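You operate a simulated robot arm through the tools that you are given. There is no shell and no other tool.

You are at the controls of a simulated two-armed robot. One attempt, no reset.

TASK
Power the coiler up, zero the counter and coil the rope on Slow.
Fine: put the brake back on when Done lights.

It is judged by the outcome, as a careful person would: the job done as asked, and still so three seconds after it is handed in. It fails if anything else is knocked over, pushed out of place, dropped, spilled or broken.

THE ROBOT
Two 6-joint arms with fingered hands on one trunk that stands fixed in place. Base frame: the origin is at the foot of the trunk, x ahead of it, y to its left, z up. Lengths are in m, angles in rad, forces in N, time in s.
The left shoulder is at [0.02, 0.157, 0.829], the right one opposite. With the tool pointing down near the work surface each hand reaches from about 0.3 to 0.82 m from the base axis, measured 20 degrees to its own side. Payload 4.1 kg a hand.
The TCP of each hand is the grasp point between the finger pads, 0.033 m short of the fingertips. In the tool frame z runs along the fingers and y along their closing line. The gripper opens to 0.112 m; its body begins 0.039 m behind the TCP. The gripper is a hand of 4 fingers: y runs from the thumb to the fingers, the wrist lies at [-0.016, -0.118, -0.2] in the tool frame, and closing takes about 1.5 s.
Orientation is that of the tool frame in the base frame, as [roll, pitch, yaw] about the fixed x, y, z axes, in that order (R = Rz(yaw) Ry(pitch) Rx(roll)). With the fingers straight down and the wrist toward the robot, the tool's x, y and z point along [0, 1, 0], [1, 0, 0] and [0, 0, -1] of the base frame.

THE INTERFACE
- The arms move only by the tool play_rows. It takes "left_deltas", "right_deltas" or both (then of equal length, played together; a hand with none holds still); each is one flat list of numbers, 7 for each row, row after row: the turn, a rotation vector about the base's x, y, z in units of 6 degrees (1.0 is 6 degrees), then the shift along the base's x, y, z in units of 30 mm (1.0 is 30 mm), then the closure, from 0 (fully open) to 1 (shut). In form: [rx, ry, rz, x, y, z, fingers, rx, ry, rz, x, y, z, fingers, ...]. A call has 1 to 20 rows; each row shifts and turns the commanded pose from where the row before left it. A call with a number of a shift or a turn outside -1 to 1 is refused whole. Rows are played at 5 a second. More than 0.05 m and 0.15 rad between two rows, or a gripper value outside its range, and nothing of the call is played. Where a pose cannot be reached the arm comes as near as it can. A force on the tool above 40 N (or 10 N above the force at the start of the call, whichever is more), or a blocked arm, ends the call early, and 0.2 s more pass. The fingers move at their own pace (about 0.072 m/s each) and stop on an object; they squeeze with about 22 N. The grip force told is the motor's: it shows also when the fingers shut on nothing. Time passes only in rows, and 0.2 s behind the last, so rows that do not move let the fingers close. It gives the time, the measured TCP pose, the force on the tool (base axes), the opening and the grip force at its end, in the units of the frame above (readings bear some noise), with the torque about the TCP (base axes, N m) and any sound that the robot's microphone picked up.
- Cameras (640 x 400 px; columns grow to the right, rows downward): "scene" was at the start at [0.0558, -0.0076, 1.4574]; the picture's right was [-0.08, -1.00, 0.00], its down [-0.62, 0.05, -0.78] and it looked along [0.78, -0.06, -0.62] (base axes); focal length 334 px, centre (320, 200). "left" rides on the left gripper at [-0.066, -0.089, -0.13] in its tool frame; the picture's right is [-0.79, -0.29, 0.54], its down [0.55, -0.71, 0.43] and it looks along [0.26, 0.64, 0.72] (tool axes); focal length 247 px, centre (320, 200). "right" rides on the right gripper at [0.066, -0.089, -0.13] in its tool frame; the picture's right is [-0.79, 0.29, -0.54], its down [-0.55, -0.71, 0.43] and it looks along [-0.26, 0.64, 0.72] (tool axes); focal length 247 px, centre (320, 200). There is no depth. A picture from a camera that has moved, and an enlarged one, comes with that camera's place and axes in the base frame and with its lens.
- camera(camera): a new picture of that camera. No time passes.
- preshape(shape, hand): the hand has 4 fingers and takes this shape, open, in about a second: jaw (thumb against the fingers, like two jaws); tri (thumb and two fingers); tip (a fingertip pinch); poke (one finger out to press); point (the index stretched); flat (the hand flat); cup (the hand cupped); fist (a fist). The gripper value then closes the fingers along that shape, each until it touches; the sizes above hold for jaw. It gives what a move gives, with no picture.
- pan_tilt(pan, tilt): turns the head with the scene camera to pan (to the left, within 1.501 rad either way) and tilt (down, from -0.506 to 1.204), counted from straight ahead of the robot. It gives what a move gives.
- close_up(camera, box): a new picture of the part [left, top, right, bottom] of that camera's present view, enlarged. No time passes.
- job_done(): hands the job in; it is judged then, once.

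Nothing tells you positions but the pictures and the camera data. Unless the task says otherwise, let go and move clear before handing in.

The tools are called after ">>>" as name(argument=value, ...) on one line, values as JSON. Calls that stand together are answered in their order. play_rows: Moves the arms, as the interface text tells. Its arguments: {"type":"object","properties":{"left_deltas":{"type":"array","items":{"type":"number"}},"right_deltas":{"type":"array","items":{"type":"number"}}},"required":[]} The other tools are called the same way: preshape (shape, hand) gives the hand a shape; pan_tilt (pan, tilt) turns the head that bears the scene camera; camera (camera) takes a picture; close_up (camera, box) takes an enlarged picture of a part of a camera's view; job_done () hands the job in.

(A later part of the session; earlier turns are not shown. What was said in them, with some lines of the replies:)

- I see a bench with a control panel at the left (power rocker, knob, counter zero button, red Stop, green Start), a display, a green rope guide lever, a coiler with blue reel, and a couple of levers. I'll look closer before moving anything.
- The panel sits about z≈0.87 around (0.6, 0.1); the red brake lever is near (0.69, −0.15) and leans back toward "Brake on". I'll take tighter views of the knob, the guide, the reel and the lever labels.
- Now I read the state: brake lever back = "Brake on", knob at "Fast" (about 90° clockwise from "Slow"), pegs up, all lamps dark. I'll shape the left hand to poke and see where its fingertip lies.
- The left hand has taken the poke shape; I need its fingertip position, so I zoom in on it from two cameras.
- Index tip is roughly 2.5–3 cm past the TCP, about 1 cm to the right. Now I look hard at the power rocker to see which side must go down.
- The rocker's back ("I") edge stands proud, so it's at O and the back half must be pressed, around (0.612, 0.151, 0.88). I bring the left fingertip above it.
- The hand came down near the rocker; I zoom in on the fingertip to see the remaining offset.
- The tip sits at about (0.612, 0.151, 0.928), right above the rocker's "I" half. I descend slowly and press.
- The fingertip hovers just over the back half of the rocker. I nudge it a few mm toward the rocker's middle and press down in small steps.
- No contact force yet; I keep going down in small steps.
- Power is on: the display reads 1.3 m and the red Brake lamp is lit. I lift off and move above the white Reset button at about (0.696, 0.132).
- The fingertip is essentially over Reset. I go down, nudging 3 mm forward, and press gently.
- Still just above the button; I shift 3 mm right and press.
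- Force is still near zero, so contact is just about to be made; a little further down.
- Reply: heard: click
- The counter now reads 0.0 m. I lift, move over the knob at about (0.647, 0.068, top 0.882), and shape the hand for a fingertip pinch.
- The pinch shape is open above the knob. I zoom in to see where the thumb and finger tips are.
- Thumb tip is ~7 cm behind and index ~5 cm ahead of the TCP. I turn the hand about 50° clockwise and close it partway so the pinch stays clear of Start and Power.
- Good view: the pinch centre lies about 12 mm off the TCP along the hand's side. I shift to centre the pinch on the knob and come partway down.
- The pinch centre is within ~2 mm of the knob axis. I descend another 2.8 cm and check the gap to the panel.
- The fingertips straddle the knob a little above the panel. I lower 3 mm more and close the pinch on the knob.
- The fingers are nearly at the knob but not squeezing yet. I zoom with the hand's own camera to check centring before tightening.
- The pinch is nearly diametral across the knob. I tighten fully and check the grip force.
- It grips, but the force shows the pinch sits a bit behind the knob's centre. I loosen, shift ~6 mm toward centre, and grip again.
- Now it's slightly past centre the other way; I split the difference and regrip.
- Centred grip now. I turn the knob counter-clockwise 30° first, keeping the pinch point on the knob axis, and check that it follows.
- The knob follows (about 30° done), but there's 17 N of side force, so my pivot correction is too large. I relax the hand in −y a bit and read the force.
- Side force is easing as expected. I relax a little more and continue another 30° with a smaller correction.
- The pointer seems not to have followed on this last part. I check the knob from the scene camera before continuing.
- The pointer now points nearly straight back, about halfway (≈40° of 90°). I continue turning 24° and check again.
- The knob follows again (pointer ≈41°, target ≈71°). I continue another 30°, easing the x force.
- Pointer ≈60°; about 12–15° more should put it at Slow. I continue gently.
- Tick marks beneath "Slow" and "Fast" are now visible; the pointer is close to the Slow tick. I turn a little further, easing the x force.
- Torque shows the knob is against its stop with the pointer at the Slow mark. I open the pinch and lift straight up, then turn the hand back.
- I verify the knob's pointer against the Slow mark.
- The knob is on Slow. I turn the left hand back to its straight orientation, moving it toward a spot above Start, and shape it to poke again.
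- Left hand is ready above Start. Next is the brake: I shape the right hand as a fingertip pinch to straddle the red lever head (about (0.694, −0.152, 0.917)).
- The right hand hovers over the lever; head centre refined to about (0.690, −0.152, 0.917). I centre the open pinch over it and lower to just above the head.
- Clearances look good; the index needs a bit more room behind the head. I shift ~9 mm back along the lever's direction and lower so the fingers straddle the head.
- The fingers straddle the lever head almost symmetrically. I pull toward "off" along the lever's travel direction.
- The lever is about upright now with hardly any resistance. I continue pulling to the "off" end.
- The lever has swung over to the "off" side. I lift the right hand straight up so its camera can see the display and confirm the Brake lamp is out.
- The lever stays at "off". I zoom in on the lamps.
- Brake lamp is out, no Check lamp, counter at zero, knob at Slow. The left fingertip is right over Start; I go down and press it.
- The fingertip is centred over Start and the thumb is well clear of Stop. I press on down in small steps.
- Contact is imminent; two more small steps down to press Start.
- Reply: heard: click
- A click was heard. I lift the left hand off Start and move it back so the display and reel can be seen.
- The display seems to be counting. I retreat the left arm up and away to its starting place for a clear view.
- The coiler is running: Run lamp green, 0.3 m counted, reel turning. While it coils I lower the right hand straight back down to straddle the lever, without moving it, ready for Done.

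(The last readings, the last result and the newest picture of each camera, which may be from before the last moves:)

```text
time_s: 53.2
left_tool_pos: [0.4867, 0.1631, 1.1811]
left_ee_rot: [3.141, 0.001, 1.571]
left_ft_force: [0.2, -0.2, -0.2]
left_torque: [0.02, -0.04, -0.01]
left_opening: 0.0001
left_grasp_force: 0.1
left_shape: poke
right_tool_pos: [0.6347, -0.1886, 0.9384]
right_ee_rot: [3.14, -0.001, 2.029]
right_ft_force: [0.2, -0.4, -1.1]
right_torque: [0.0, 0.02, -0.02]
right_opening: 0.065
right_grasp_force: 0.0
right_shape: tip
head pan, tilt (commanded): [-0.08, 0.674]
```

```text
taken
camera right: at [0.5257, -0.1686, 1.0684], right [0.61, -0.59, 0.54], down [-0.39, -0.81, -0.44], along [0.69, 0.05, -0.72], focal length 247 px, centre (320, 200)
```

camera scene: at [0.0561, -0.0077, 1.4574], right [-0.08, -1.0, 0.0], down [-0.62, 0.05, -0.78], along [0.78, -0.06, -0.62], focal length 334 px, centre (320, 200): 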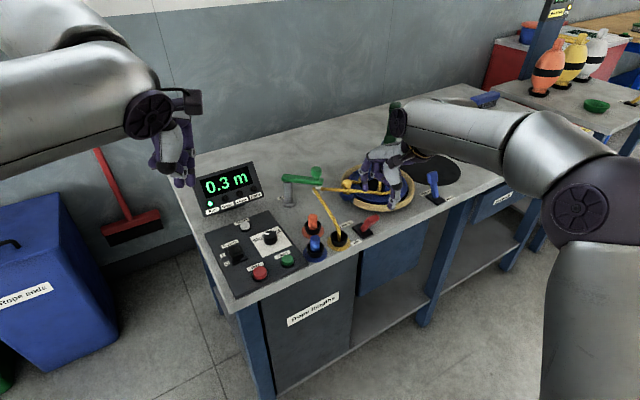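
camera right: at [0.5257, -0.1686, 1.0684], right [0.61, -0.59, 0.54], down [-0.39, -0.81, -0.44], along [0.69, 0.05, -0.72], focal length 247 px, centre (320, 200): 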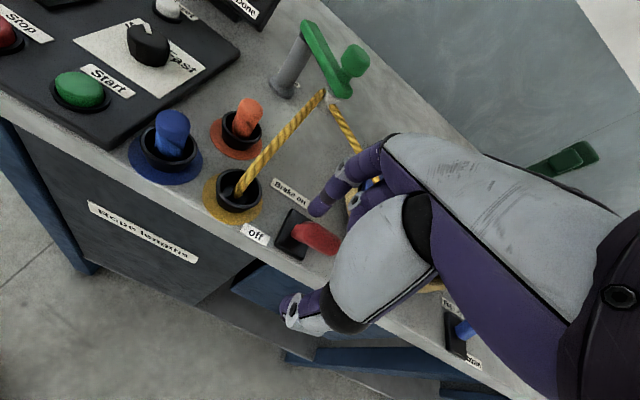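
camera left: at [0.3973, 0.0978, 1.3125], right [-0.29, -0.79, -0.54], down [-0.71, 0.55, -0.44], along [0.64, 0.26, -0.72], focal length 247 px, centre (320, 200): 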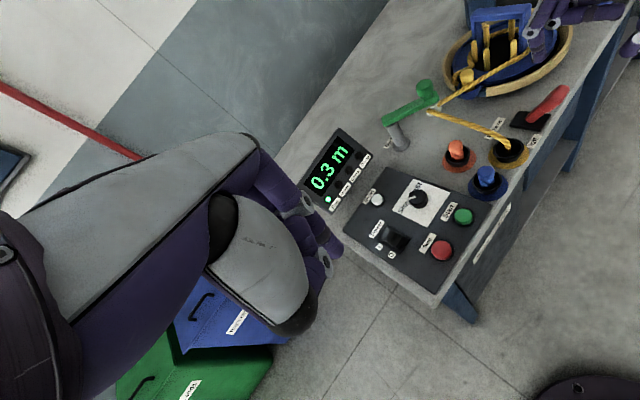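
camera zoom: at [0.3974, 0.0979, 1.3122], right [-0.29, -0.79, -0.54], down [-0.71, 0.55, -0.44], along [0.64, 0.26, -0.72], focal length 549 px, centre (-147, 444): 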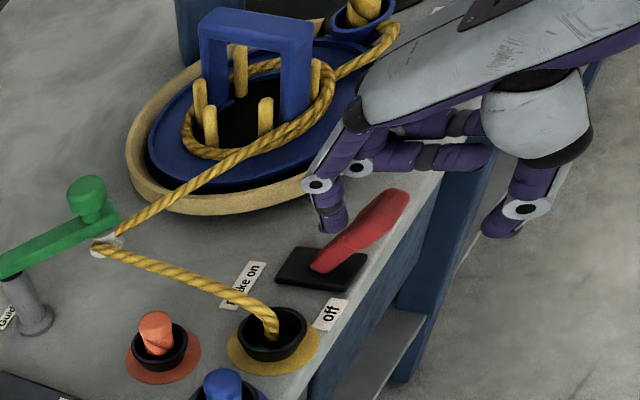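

Coiling continues at 0.4 m, with the rope winding onto the pegs; the hand straddles the lever with no contact. I wait and watch the display.

>>> play_rows(right_deltas=[0, 0, 0, 0, 0, 0, 0.42, 0, 0, 0, 0, 0, 0, 0.42, 0, 0, 0, 0, 0, 0, 0.42, 0, 0, 0, 0, 0, 0, 0.42, 0, 0, 0, 0, 0, 0, 0.42, 0, 0, 0, 0, 0, 0, 0.42, 0, 0, 0, 0, 0, 0, 0.42, 0, 0, 0, 0, 0, 0, 0.42, 0, 0, 0, 0, 0, 0, 0.42, 0, 0, 0, 0, 0, 0, 0.42, 0, 0, 0, 0, 0, 0, 0.42, 0, 0, 0, 0, 0, 0, 0.42, 0, 0, 0, 0, 0, 0, 0.42, 0, 0, 0, 0, 0, 0, 0.42, 0, 0, 0, 0, 0, 0, 0.42])

>>> close_up(camera="scene", box=[180, 140, 440, 280])

```text
time_s: 56.4
left_tool_pos: [0.4871, 0.1647, 1.1819]
left_ee_rot: [3.14, 0.002, 1.569]
left_ft_force: [-0.2, 0.2, 0.0]
left_torque: [0.01, 0.0, -0.05]
left_opening: 0.0
left_grasp_force: 0.1
left_shape: poke
right_tool_pos: [0.6343, -0.1882, 0.9384]
right_ee_rot: [3.14, -0.002, 2.029]
right_ft_force: [0.0, 0.5, -0.3]
right_torque: [0.01, 0.01, 0.03]
right_opening: 0.065
right_grasp_force: 0.0
right_shape: tip
head pan, tilt (commanded): [-0.08, 0.674]
```

```text
2.46 times, centred on (310, 210) of scene
camera zoom: at [0.0558, -0.0076, 1.4574], right [-0.08, -1.0, 0.0], down [-0.62, 0.05, -0.78], along [0.78, -0.06, -0.62], focal length 823 px, centre (345, 175)
```

zoom: 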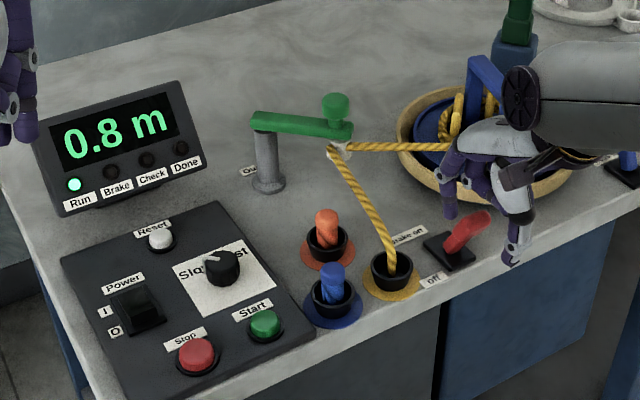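

The counter is at 0.8 m, still running normally. I keep waiting.

>>> play_rows(right_deltas=[0, 0, 0, 0, 0, 0, 0.42, 0, 0, 0, 0, 0, 0, 0.42, 0, 0, 0, 0, 0, 0, 0.42, 0, 0, 0, 0, 0, 0, 0.42, 0, 0, 0, 0, 0, 0, 0.42, 0, 0, 0, 0, 0, 0, 0.42, 0, 0, 0, 0, 0, 0, 0.42, 0, 0, 0, 0, 0, 0, 0.42, 0, 0, 0, 0, 0, 0, 0.42, 0, 0, 0, 0, 0, 0, 0.42, 0, 0, 0, 0, 0, 0, 0.42, 0, 0, 0, 0, 0, 0, 0.42, 0, 0, 0, 0, 0, 0, 0.42, 0, 0, 0, 0, 0, 0, 0.42, 0, 0, 0, 0, 0, 0, 0.42])

>>> close_up(camera="scene", box=[180, 140, 440, 280])

```text
time_s: 59.6
left_tool_pos: [0.4879, 0.164, 1.181]
left_ee_rot: [3.14, 0.001, 1.569]
left_ft_force: [-0.1, 0.0, -0.5]
left_torque: [0.04, -0.01, 0.01]
left_opening: 0.0
left_grasp_force: 0.1
left_shape: poke
right_tool_pos: [0.6344, -0.187, 0.9377]
right_ee_rot: [3.141, -0.003, 2.029]
right_ft_force: [0.5, -0.5, 0.0]
right_torque: [0.03, -0.02, 0.04]
right_opening: 0.0647
right_grasp_force: 0.0
right_shape: tip
head pan, tilt (commanded): [-0.08, 0.674]
```

```text
2.46 times, centred on (310, 210) of scene
camera zoom: at [0.0558, -0.0076, 1.4574], right [-0.08, -1.0, 0.0], down [-0.62, 0.05, -0.78], along [0.78, -0.06, -0.62], focal length 823 px, centre (345, 175)
```

zoom: 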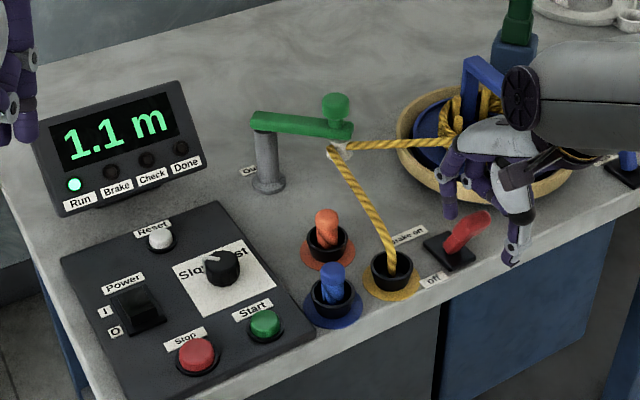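

Now 1.1 m and still running. I wait further in shorter spells.

>>> play_rows(right_deltas=[0, 0, 0, 0, 0, 0, 0.42, 0, 0, 0, 0, 0, 0, 0.42, 0, 0, 0, 0, 0, 0, 0.42, 0, 0, 0, 0, 0, 0, 0.42, 0, 0, 0, 0, 0, 0, 0.42, 0, 0, 0, 0, 0, 0, 0.42, 0, 0, 0, 0, 0, 0, 0.42, 0, 0, 0, 0, 0, 0, 0.42, 0, 0, 0, 0, 0, 0, 0.42, 0, 0, 0, 0, 0, 0, 0.42])

>>> close_up(camera="scene", box=[180, 140, 440, 280])

```text
time_s: 61.8
left_tool_pos: [0.487, 0.1638, 1.1812]
left_ee_rot: [3.14, 0.002, 1.571]
left_ft_force: [0.4, -0.3, 0.9]
left_torque: [0.03, -0.01, -0.01]
left_opening: 0.0
left_grasp_force: 0.0
left_shape: poke
right_tool_pos: [0.6344, -0.188, 0.9373]
right_ee_rot: [3.141, -0.003, 2.028]
right_ft_force: [0.4, 0.9, -0.4]
right_torque: [-0.03, 0.02, 0.01]
right_opening: 0.0647
right_grasp_force: 0.0
right_shape: tip
head pan, tilt (commanded): [-0.08, 0.674]
```

```text
2.46 times, centred on (310, 210) of scene
camera zoom: at [0.0558, -0.0076, 1.4574], right [-0.08, -1.0, 0.0], down [-0.62, 0.05, -0.78], along [0.78, -0.06, -0.62], focal length 823 px, centre (345, 175)
```

zoom: 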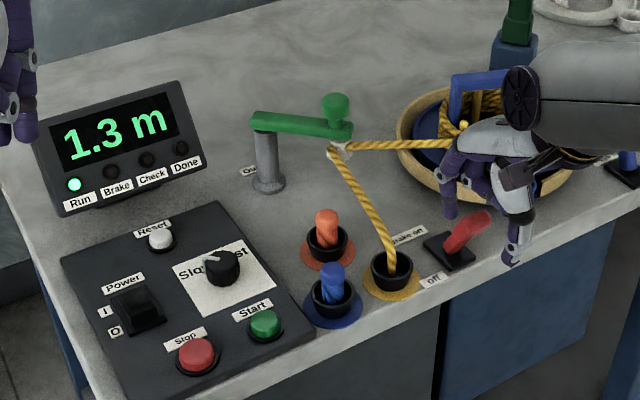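

Counter at 1.3 m, Run still lit, Done still dark. Waiting on.

>>> play_rows(right_deltas=[0, 0, 0, 0, 0, 0, 0.42, 0, 0, 0, 0, 0, 0, 0.42, 0, 0, 0, 0, 0, 0, 0.42, 0, 0, 0, 0, 0, 0, 0.42, 0, 0, 0, 0, 0, 0, 0.42, 0, 0, 0, 0, 0, 0, 0.42, 0, 0, 0, 0, 0, 0, 0.42, 0, 0, 0, 0, 0, 0, 0.42, 0, 0, 0, 0, 0, 0, 0.42, 0, 0, 0, 0, 0, 0, 0.42])

>>> close_up(camera="scene", box=[180, 140, 440, 280])

>>> close_up(camera="left", box=[420, 0, 640, 180])

```text
time_s: 64.0
left_tool_pos: [0.487, 0.1643, 1.1807]
left_ee_rot: [3.14, 0.001, 1.57]
left_ft_force: [0.4, 0.1, -0.1]
left_torque: [-0.02, -0.03, 0.03]
left_opening: 0.0
left_grasp_force: 0.0
left_shape: poke
right_tool_pos: [0.635, -0.1882, 0.9375]
right_ee_rot: [3.141, -0.002, 2.027]
right_ft_force: [-0.3, -0.3, -0.5]
right_torque: [0.02, -0.02, -0.02]
right_opening: 0.065
right_grasp_force: 0.1
right_shape: tip
head pan, tilt (commanded): [-0.08, 0.674]
```

```text
2.46 times, centred on (310, 210) of scene
camera zoom: at [0.0558, -0.0076, 1.4574], right [-0.08, -1.0, 0.0], down [-0.62, 0.05, -0.78], along [0.78, -0.06, -0.62], focal length 823 px, centre (345, 175)
```

zoom: 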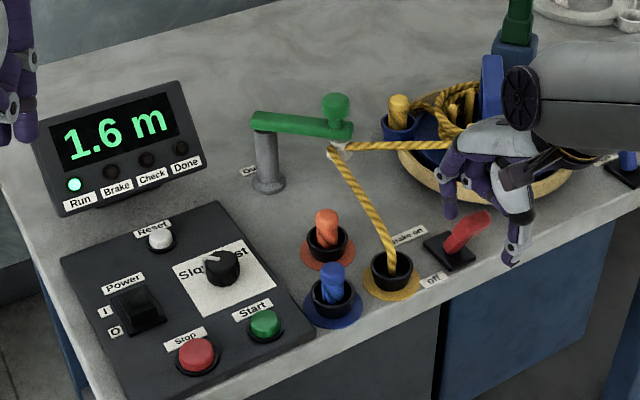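

```text
2.22 times, centred on (530, 90) of left
camera zoom: at [0.3974, 0.0979, 1.3122], right [-0.29, -0.79, -0.54], down [-0.71, 0.55, -0.44], along [0.64, 0.26, -0.72], focal length 549 px, centre (-147, 444)
```

zoom: 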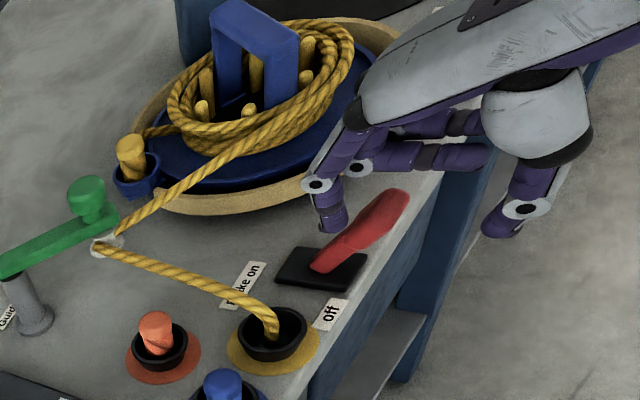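

1.6 m; rope is winding neatly on the pegs and the hand is clear of everything. I keep waiting.

>>> play_rows(right_deltas=[0, 0, 0, 0, 0, 0, 0.42, 0, 0, 0, 0, 0, 0, 0.42, 0, 0, 0, 0, 0, 0, 0.42, 0, 0, 0, 0, 0, 0, 0.42, 0, 0, 0, 0, 0, 0, 0.42, 0, 0, 0, 0, 0, 0, 0.42, 0, 0, 0, 0, 0, 0, 0.42, 0, 0, 0, 0, 0, 0, 0.42, 0, 0, 0, 0, 0, 0, 0.42, 0, 0, 0, 0, 0, 0, 0.42, 0, 0, 0, 0, 0, 0, 0.42, 0, 0, 0, 0, 0, 0, 0.42])

>>> close_up(camera="scene", box=[180, 140, 440, 280])

```text
time_s: 66.6
left_tool_pos: [0.4875, 0.1628, 1.1809]
left_ee_rot: [3.139, 0.001, 1.571]
left_ft_force: [-0.3, 0.4, -0.7]
left_torque: [-0.02, 0.03, 0.01]
left_opening: 0.0002
left_grasp_force: 0.1
left_shape: poke
right_tool_pos: [0.6354, -0.1888, 0.9378]
right_ee_rot: [3.14, -0.003, 2.029]
right_ft_force: [-0.1, 0.0, 0.3]
right_torque: [0.02, -0.03, 0.02]
right_opening: 0.065
right_grasp_force: 0.0
right_shape: tip
head pan, tilt (commanded): [-0.08, 0.674]
```

```text
2.46 times, centred on (310, 210) of scene
camera zoom: at [0.0558, -0.0076, 1.4574], right [-0.08, -1.0, 0.0], down [-0.62, 0.05, -0.78], along [0.78, -0.06, -0.62], focal length 823 px, centre (345, 175)
```

zoom: 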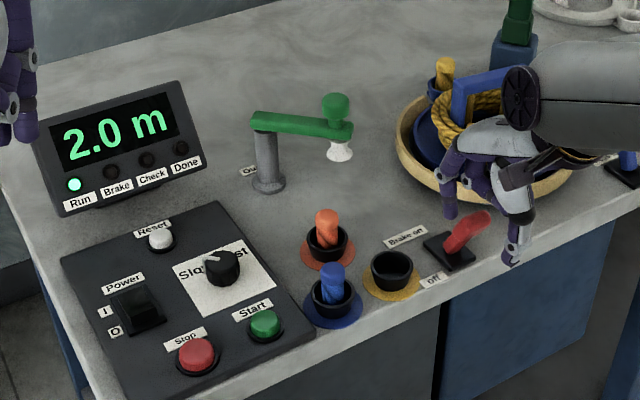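

The rope's whole length has passed the guide (2.0 m) but Run is still lit and Done dark. I wait a little more for Done.

>>> play_rows(right_deltas=[0, 0, 0, 0, 0, 0, 0.42, 0, 0, 0, 0, 0, 0, 0.42, 0, 0, 0, 0, 0, 0, 0.42, 0, 0, 0, 0, 0, 0, 0.42, 0, 0, 0, 0, 0, 0, 0.42])

>>> close_up(camera="scene", box=[180, 140, 440, 280])

>>> close_up(camera="left", box=[420, 0, 640, 180])

```text
time_s: 67.8
left_tool_pos: [0.4875, 0.1632, 1.1815]
left_ee_rot: [3.139, 0.001, 1.572]
left_ft_force: [-0.1, -0.5, 0.1]
left_torque: [-0.03, 0.0, -0.01]
left_opening: 0.0002
left_grasp_force: 0.0
left_shape: poke
right_tool_pos: [0.6341, -0.1886, 0.938]
right_ee_rot: [3.139, -0.001, 2.026]
right_ft_force: [-0.2, 0.1, 0.0]
right_torque: [0.0, -0.02, 0.0]
right_opening: 0.0649
right_grasp_force: 0.1
right_shape: tip
head pan, tilt (commanded): [-0.08, 0.674]
```

```text
2.46 times, centred on (310, 210) of scene
camera zoom: at [0.0558, -0.0076, 1.4574], right [-0.08, -1.0, 0.0], down [-0.62, 0.05, -0.78], along [0.78, -0.06, -0.62], focal length 823 px, centre (345, 175)
```

zoom: 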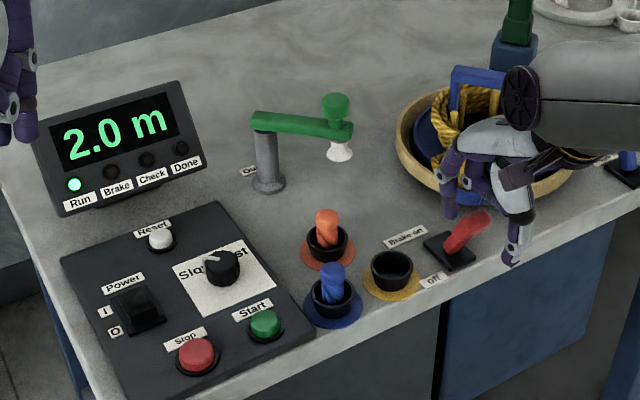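

```text
2.22 times, centred on (530, 90) of left
camera zoom: at [0.3974, 0.0979, 1.3122], right [-0.29, -0.79, -0.54], down [-0.71, 0.55, -0.44], along [0.64, 0.26, -0.72], focal length 549 px, centre (-147, 444)
```

zoom: 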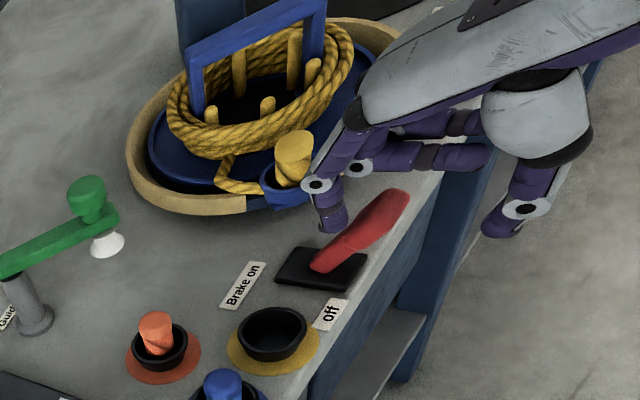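

The reel is still turning and Done is not lit yet, so I wait on.

>>> play_rows(right_deltas=[0, 0, 0, 0, 0, 0, 0.42, 0, 0, 0, 0, 0, 0, 0.42, 0, 0, 0, 0, 0, 0, 0.42, 0, 0, 0, 0, 0, 0, 0.42, 0, 0, 0, 0, 0, 0, 0.42])

>>> close_up(camera="scene", box=[180, 140, 440, 280])

>>> close_up(camera="left", box=[420, 0, 640, 180])

```text
time_s: 69.0
left_tool_pos: [0.4877, 0.1647, 1.1813]
left_ee_rot: [3.138, 0.003, 1.571]
left_ft_force: [0.3, -0.2, 0.3]
left_torque: [-0.01, -0.03, 0.0]
left_opening: 0.0001
left_grasp_force: 0.1
left_shape: poke
right_tool_pos: [0.634, -0.1879, 0.9369]
right_ee_rot: [-3.141, -0.002, 2.028]
right_ft_force: [0.6, -0.2, -0.7]
right_torque: [0.0, 0.0, -0.03]
right_opening: 0.0649
right_grasp_force: 0.0
right_shape: tip
head pan, tilt (commanded): [-0.08, 0.674]
```

```text
2.46 times, centred on (310, 210) of scene
camera zoom: at [0.0558, -0.0076, 1.4574], right [-0.08, -1.0, 0.0], down [-0.62, 0.05, -0.78], along [0.78, -0.06, -0.62], focal length 823 px, centre (345, 175)
```

zoom: 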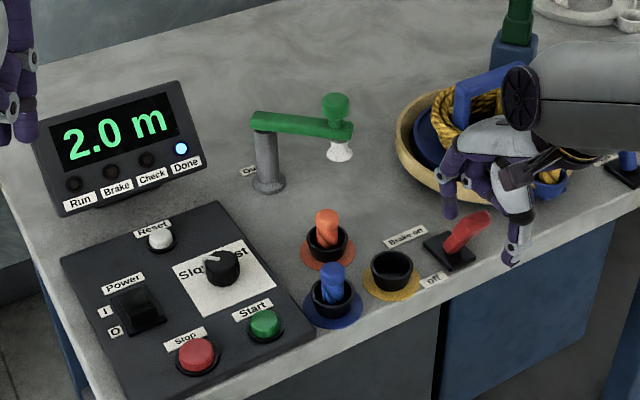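

```text
2.22 times, centred on (530, 90) of left
camera zoom: at [0.3974, 0.0979, 1.3122], right [-0.29, -0.79, -0.54], down [-0.71, 0.55, -0.44], along [0.64, 0.26, -0.72], focal length 549 px, centre (-147, 444)
```

zoom: 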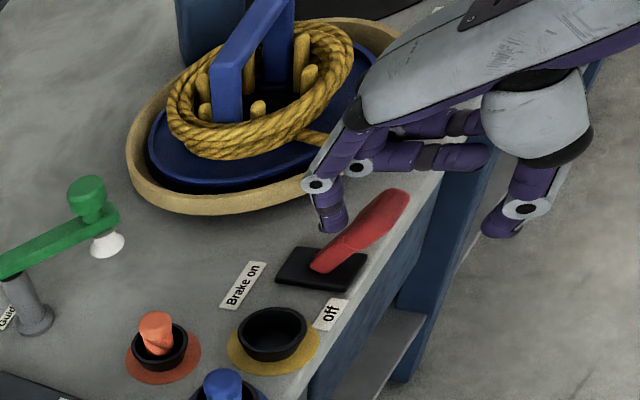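

Done is lit (blue) and the reel has stopped at 2.0 m. I now push the lever back toward "Brake on" with the thumb.

>>> play_rows(right_deltas=[0, 0, 0, 0.2, 0.1, 0, 0.42, 0, 0, 0, 0.2, 0.1, 0, 0.42, 0, 0, 0, 0.2, 0.1, 0, 0.42, 0, 0, 0, 0.2, 0.1, 0, 0.42, 0, 0, 0, 0.2, 0.1, 0, 0.42, 0, 0, 0, 0.2, 0.1, 0, 0.42, 0, 0, 0, 0.2, 0.1, 0, 0.42])

>>> close_up(camera="scene", box=[180, 140, 440, 280])

>>> close_up(camera="left", box=[420, 0, 640, 180])

>>> camera(camera="right")

```text
time_s: 70.6
left_tool_pos: [0.4882, 0.1635, 1.1818]
left_ee_rot: [-3.142, 0.002, 1.57]
left_ft_force: [0.2, -0.6, 0.4]
left_torque: [-0.04, -0.01, -0.02]
left_opening: 0.0
left_grasp_force: 0.1
left_shape: poke
right_tool_pos: [0.6767, -0.1652, 0.9392]
right_ee_rot: [3.14, 0.0, 2.028]
right_ft_force: [-2.3, -1.3, 1.2]
right_torque: [-0.04, 0.07, 0.01]
right_opening: 0.0678
right_grasp_force: 0.0
right_shape: tip
head pan, tilt (commanded): [-0.08, 0.674]
```

```text
2.46 times, centred on (310, 210) of scene
camera zoom: at [0.0557, -0.0076, 1.4574], right [-0.08, -1.0, 0.0], down [-0.62, 0.05, -0.78], along [0.78, -0.06, -0.62], focal length 823 px, centre (345, 175)
```

zoom: 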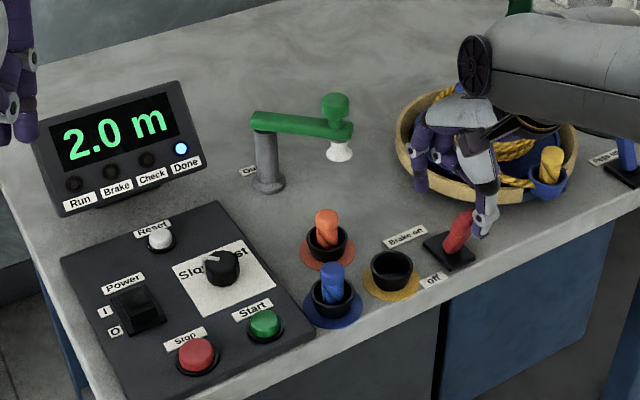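

```text
2.22 times, centred on (530, 90) of left
camera zoom: at [0.3973, 0.0978, 1.3123], right [-0.29, -0.79, -0.54], down [-0.71, 0.55, -0.44], along [0.64, 0.26, -0.72], focal length 549 px, centre (-147, 444)
```

zoom: 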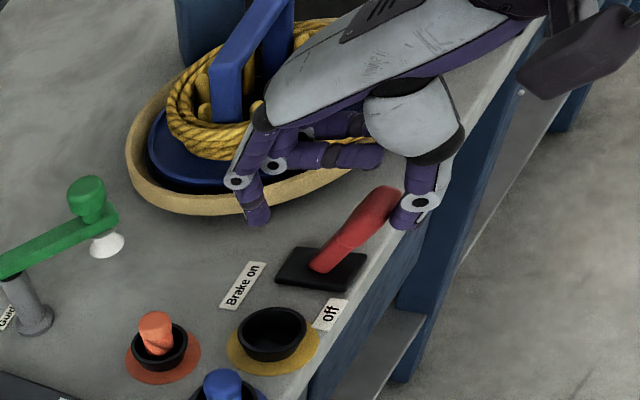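

```text
taken
camera right: at [0.5681, -0.1461, 1.069], right [0.61, -0.59, 0.54], down [-0.39, -0.81, -0.44], along [0.69, 0.05, -0.72], focal length 247 px, centre (320, 200)
```

right: 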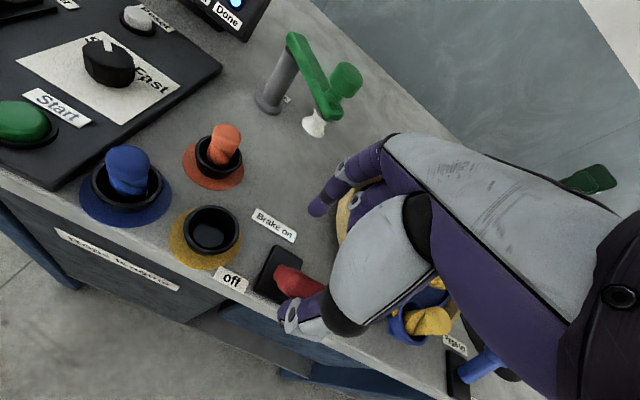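

The thumb touches the lever head. I keep pushing along its travel, closing the pinch slightly so the index stays clear of the reel and guide.

>>> play_rows(right_deltas=[0, 0, 0, 0.2, 0.1, 0, 0.44, 0, 0, 0, 0.2, 0.1, 0, 0.46, 0, 0, 0, 0.2, 0.1, 0, 0.48, 0, 0, 0, 0.2, 0.1, 0, 0.5])

>>> close_up(camera="scene", box=[180, 140, 440, 280])

>>> close_up(camera="left", box=[420, 0, 640, 180])

>>> camera(camera="right")

```text
time_s: 71.6
left_tool_pos: [0.4869, 0.1636, 1.1816]
left_ee_rot: [3.141, 0.004, 1.57]
left_ft_force: [0.4, -0.1, 0.6]
left_torque: [0.02, -0.04, -0.05]
left_opening: 0.0
left_grasp_force: 0.0
left_shape: poke
right_tool_pos: [0.7005, -0.1549, 0.9384]
right_ee_rot: [3.14, -0.002, 2.028]
right_ft_force: [-0.3, 0.2, -0.1]
right_torque: [0.02, 0.0, 0.03]
right_opening: 0.0566
right_grasp_force: 0.1
right_shape: tip
head pan, tilt (commanded): [-0.08, 0.674]
```

```text
2.46 times, centred on (310, 210) of scene
camera zoom: at [0.0557, -0.0076, 1.4574], right [-0.08, -1.0, 0.0], down [-0.62, 0.05, -0.78], along [0.78, -0.06, -0.62], focal length 823 px, centre (345, 175)
```

zoom: 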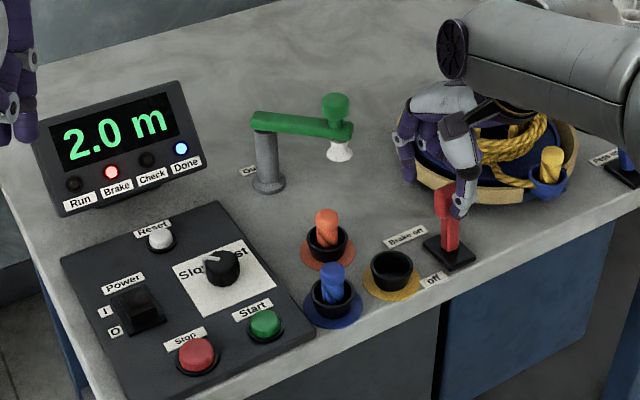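

```text
2.22 times, centred on (530, 90) of left
camera zoom: at [0.3973, 0.0979, 1.3123], right [-0.29, -0.79, -0.54], down [-0.71, 0.55, -0.44], along [0.64, 0.26, -0.72], focal length 549 px, centre (-147, 444)
```

zoom: 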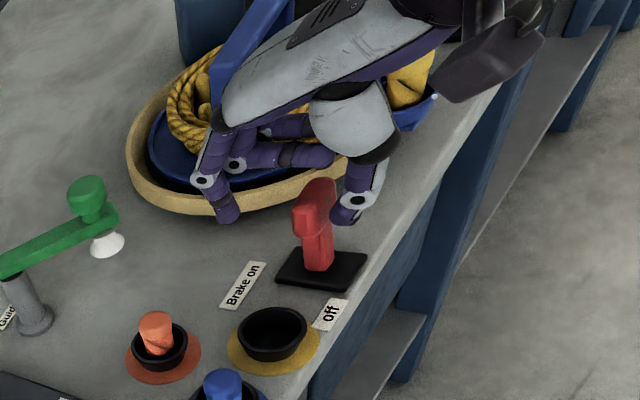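

```text
taken
camera right: at [0.5915, -0.1344, 1.0686], right [0.61, -0.59, 0.54], down [-0.39, -0.81, -0.44], along [0.69, 0.05, -0.72], focal length 247 px, centre (320, 200)
```

right: 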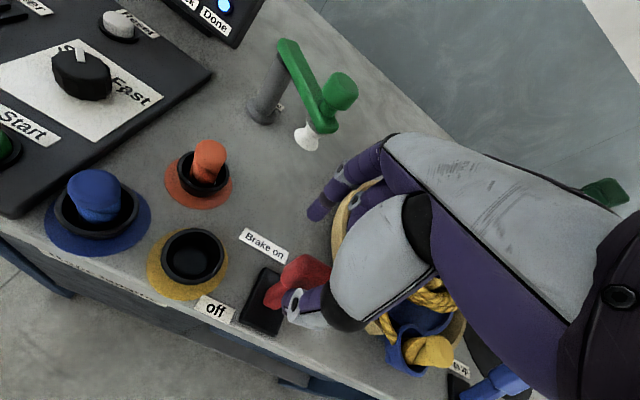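

The Brake lamp is lit and Done stays lit, but the lever is only about upright; I push it all the way to the "Brake on" end.

>>> play_rows(right_deltas=[0, 0, 0, 0.2, 0.1, 0, 0.5, 0, 0, 0, 0.2, 0.1, 0, 0.5, 0, 0, 0, 0.2, 0.1, 0, 0.5, 0, 0, 0, 0.15, 0.075, 0, 0.5])

>>> close_up(camera="scene", box=[180, 140, 440, 280])

>>> close_up(camera="left", box=[420, 0, 640, 180])

>>> camera(camera="right")

```text
time_s: 72.6
left_tool_pos: [0.4869, 0.1636, 1.1812]
left_ee_rot: [3.14, 0.002, 1.57]
left_ft_force: [0.3, 0.5, -0.3]
left_torque: [-0.02, 0.0, 0.02]
left_opening: 0.0
left_grasp_force: 0.0
left_shape: poke
right_tool_pos: [0.7235, -0.1417, 0.9385]
right_ee_rot: [3.14, -0.002, 2.029]
right_ft_force: [0.3, -0.5, -0.1]
right_torque: [0.0, -0.01, -0.01]
right_opening: 0.0564
right_grasp_force: 0.1
right_shape: tip
head pan, tilt (commanded): [-0.08, 0.674]
```

```text
2.46 times, centred on (310, 210) of scene
camera zoom: at [0.0557, -0.0076, 1.4574], right [-0.08, -1.0, 0.0], down [-0.62, 0.05, -0.78], along [0.78, -0.06, -0.62], focal length 823 px, centre (345, 175)
```

zoom: 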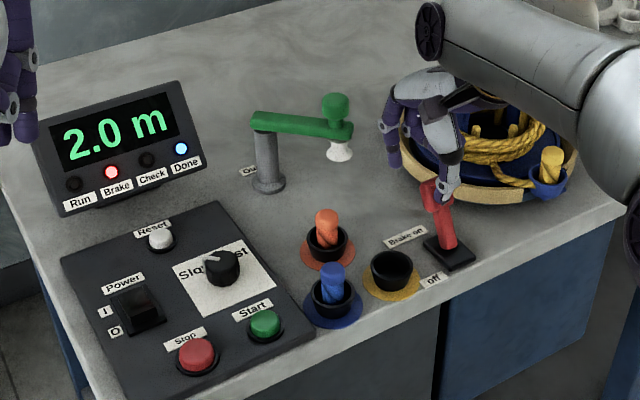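

```text
2.22 times, centred on (530, 90) of left
camera zoom: at [0.3973, 0.0979, 1.3123], right [-0.29, -0.79, -0.54], down [-0.71, 0.55, -0.44], along [0.64, 0.26, -0.72], focal length 549 px, centre (-147, 444)
```

zoom: 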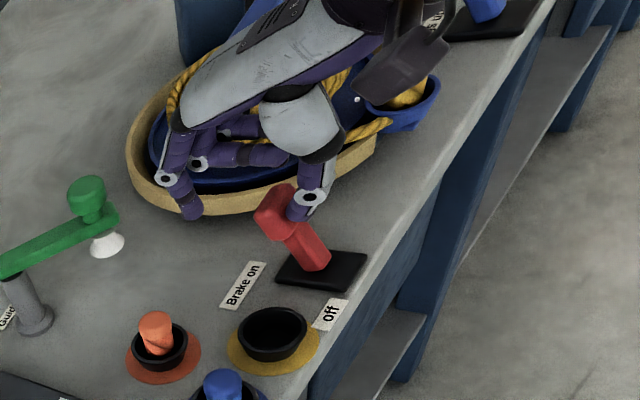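

```text
taken
camera right: at [0.6151, -0.1218, 1.0693], right [0.61, -0.59, 0.54], down [-0.39, -0.81, -0.44], along [0.69, 0.05, -0.72], focal length 247 px, centre (320, 200)
```

right: 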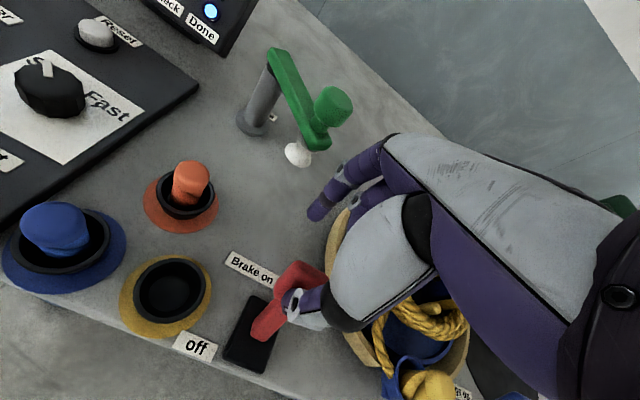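

The lever now leans fully to "Brake on", with Brake and Done lamps both lit. I back off a few millimetres and lift the right hand straight up clear.

>>> play_rows(right_deltas=[0, 0, 0, -0.15, -0.075, 0, 0.46, 0, 0, 0, 0, 0, 0.4, 0.45, 0, 0, 0, 0, 0, 0.7, 0.45, 0, 0, 0, 0, 0, 0.8, 0.45, 0, 0, 0, 0, 0, 0.8, 0.45, 0, 0, 0, 0, 0, 0.8, 0.45, 0, 0, 0, 0, 0, 0, 0.45])

>>> close_up(camera="scene", box=[180, 140, 440, 280])

>>> close_up(camera="left", box=[420, 0, 640, 180])

```text
time_s: 74.2
left_tool_pos: [0.4867, 0.1635, 1.1813]
left_ee_rot: [3.139, 0.001, 1.571]
left_ft_force: [-0.9, -0.4, 0.6]
left_torque: [-0.03, 0.04, 0.01]
left_opening: 0.0001
left_grasp_force: 0.1
left_shape: poke
right_tool_pos: [0.7194, -0.1451, 1.0415]
right_ee_rot: [3.141, -0.001, 2.028]
right_ft_force: [0.7, -0.5, 0.0]
right_torque: [-0.02, -0.01, 0.0]
right_opening: 0.0613
right_grasp_force: 0.1
right_shape: tip
head pan, tilt (commanded): [-0.08, 0.674]
```

```text
2.46 times, centred on (310, 210) of scene
camera zoom: at [0.0558, -0.0076, 1.4574], right [-0.08, -1.0, 0.0], down [-0.62, 0.05, -0.78], along [0.78, -0.06, -0.62], focal length 823 px, centre (345, 175)
```

zoom: 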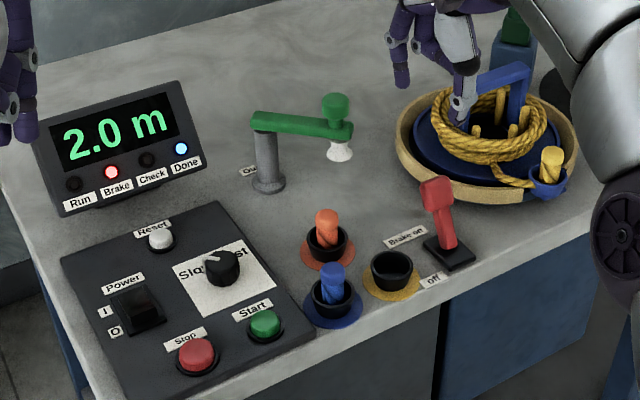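

```text
2.22 times, centred on (530, 90) of left
camera zoom: at [0.3974, 0.0979, 1.3123], right [-0.29, -0.79, -0.54], down [-0.71, 0.55, -0.44], along [0.64, 0.26, -0.72], focal length 549 px, centre (-147, 444)
```

zoom: 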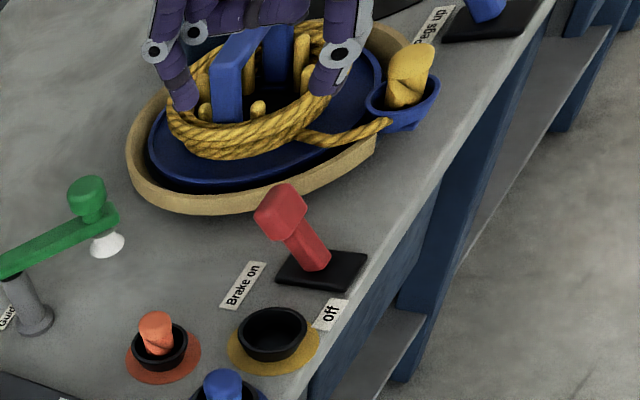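

The lever stands at "Brake on", the coil is on the pegs, and lamps show Brake and Done. I bring the right hand back to its starting place, well clear.

>>> play_rows(right_deltas=[0, 0, 0, 0, 0, 0.9, 0.45, 0, 0, -0.54, -0.9, 0, 0.6, 0.45, 0, 0, -0.54, -0.9, 0, 0.6, 0.45, 0, 0, -0.54, -0.9, 0, 0.6, 0.45, 0, 0, -0.54, -0.9, -0.05, 0.6, 0.45, 0, 0, -0.54, -0.9, -0.05, 0.6, 0.45, 0, 0, -0.54, -0.9, -0.05, 0.6, 0.45, 0, 0, -0.54, -0.9, -0.05, 0.5, 0.45, 0, 0, -0.54, -0.9, -0.05, 0, 0.45, 0, 0, 0, 0, 0, 0, 0.45])

>>> camera(camera="scene")

>>> close_up(camera="scene", box=[180, 140, 440, 280])

>>> close_up(camera="left", box=[300, 0, 640, 300])

```text
time_s: 76.4
left_tool_pos: [0.4872, 0.1629, 1.1802]
left_ee_rot: [3.14, 0.002, 1.57]
left_ft_force: [-0.6, 0.1, -0.3]
left_torque: [-0.02, 0.02, -0.02]
left_opening: 0.0
left_grasp_force: 0.1
left_shape: poke
right_tool_pos: [0.5859, -0.1449, 1.2605]
right_ee_rot: [3.141, 0.0, 1.572]
right_ft_force: [0.0, 0.0, -0.3]
right_torque: [0.02, 0.01, 0.03]
right_opening: 0.0614
right_grasp_force: 0.1
right_shape: tip
right hand out of reach, approached as far as the arm can: row 1, 2, 3, 4, 5, 6, 7, 8, 9
head pan, tilt (commanded): [-0.08, 0.674]
```

```text
taken
camera scene: at [0.0559, -0.0076, 1.4574], right [-0.08, -1.0, 0.0], down [-0.62, 0.05, -0.78], along [0.78, -0.06, -0.62], focal length 334 px, centre (320, 200)
```

scene: 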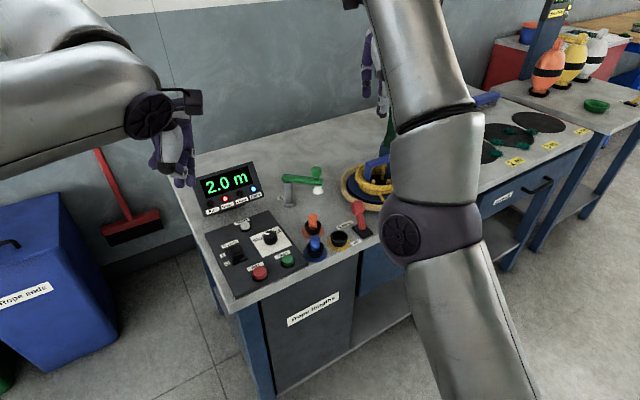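

```text
2.46 times, centred on (310, 210) of scene
camera zoom: at [0.0559, -0.0076, 1.4574], right [-0.08, -1.0, 0.0], down [-0.62, 0.05, -0.78], along [0.78, -0.06, -0.62], focal length 823 px, centre (345, 175)
```

zoom: 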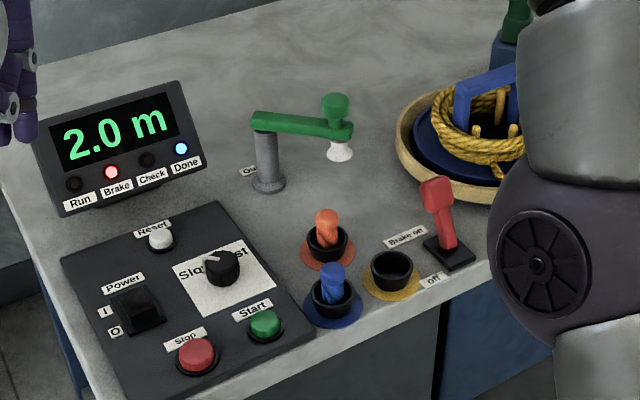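

```text
1.33 times, centred on (470, 150) of left
camera zoom: at [0.3975, 0.0979, 1.3122], right [-0.29, -0.79, -0.54], down [-0.71, 0.55, -0.44], along [0.64, 0.26, -0.72], focal length 329 px, centre (120, 267)
```

zoom: 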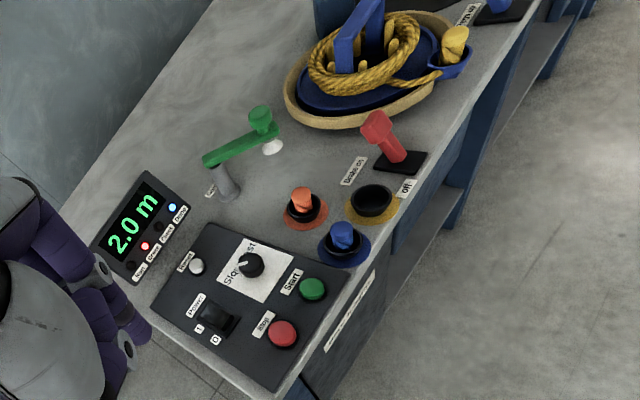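

Everything reads right: 2.0 m, Brake and Done lit, knob on Slow, lever at "Brake on". The right arm stopped short of its old pose but is high and clear; I let a second pass to make sure all is still.

>>> play_rows(right_deltas=[0, 0, 0, 0, 0, 0, 0.45, 0, 0, 0, 0, 0, 0, 0.45, 0, 0, 0, 0, 0, 0, 0.45, 0, 0, 0, 0, 0, 0, 0.45, 0, 0, 0, 0, 0, 0, 0.45])

>>> camera(camera="scene")

>>> camera(camera="right")

>>> close_up(camera="left", box=[420, 0, 640, 180])

```text
time_s: 77.6
left_tool_pos: [0.4872, 0.1634, 1.1813]
left_ee_rot: [3.14, 0.002, 1.57]
left_ft_force: [0.1, 0.3, -0.5]
left_torque: [0.02, 0.0, -0.01]
left_opening: 0.0
left_grasp_force: 0.1
left_shape: poke
right_tool_pos: [0.5869, -0.145, 1.258]
right_ee_rot: [3.141, -0.001, 1.573]
right_ft_force: [-0.3, 1.0, 0.3]
right_torque: [-0.01, -0.02, 0.0]
right_opening: 0.0614
right_grasp_force: 0.1
right_shape: tip
head pan, tilt (commanded): [-0.08, 0.674]
```

```text
taken
camera scene: at [0.0558, -0.0076, 1.4574], right [-0.08, -1.0, 0.0], down [-0.62, 0.05, -0.78], along [0.78, -0.06, -0.62], focal length 334 px, centre (320, 200)
```

scene: 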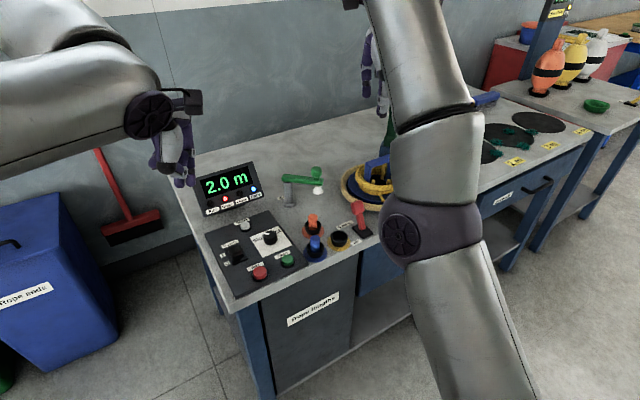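

```text
taken
camera right: at [0.4971, -0.0789, 1.3905], right [0.29, -0.79, 0.54], down [-0.71, -0.56, -0.44], along [0.64, -0.25, -0.72], focal length 247 px, centre (320, 200)
```

right: 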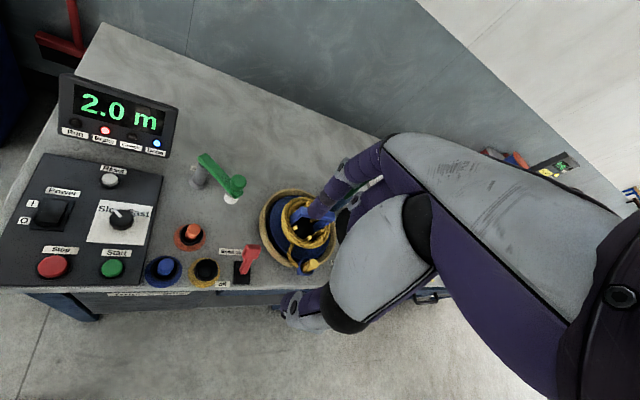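

```text
2.22 times, centred on (530, 90) of left
camera zoom: at [0.3974, 0.0979, 1.3122], right [-0.29, -0.79, -0.54], down [-0.71, 0.55, -0.44], along [0.64, 0.26, -0.72], focal length 549 px, centre (-147, 444)
```

zoom: 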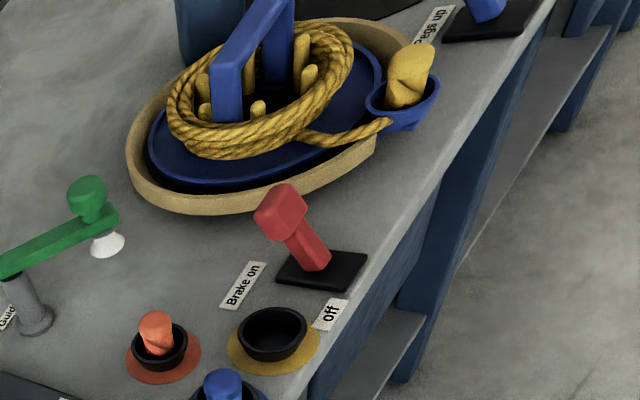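

The rope is coiled on the pegs at 2.0 m. The knob is at Slow, the lever is at "Brake on" with the Brake and Done lamps lit, and both hands are still and clear. I hand the job in.

>>> job_done()

```text
The job is handed in.
```

The rope is coiled on Slow and the brake is back on. I powered the coiler up, zeroed the counter from 1.3 m to 0.0 m, and turned the knob from Fast to Slow. Then I released the brake and pressed Start.

It ran to 2.0 m with no Check lamp. When Done lit, I pushed the brake lever fully back to "Brake on".

At hand-in the display read 2.0 m with the Brake and Done lamps lit, and the coil was on the pegs. I saw nothing knocked or moved out of place.

The right arm stopped short of its starting pose on the way back, but it was still and clear of the bench. I left the power on and the knob at Slow.
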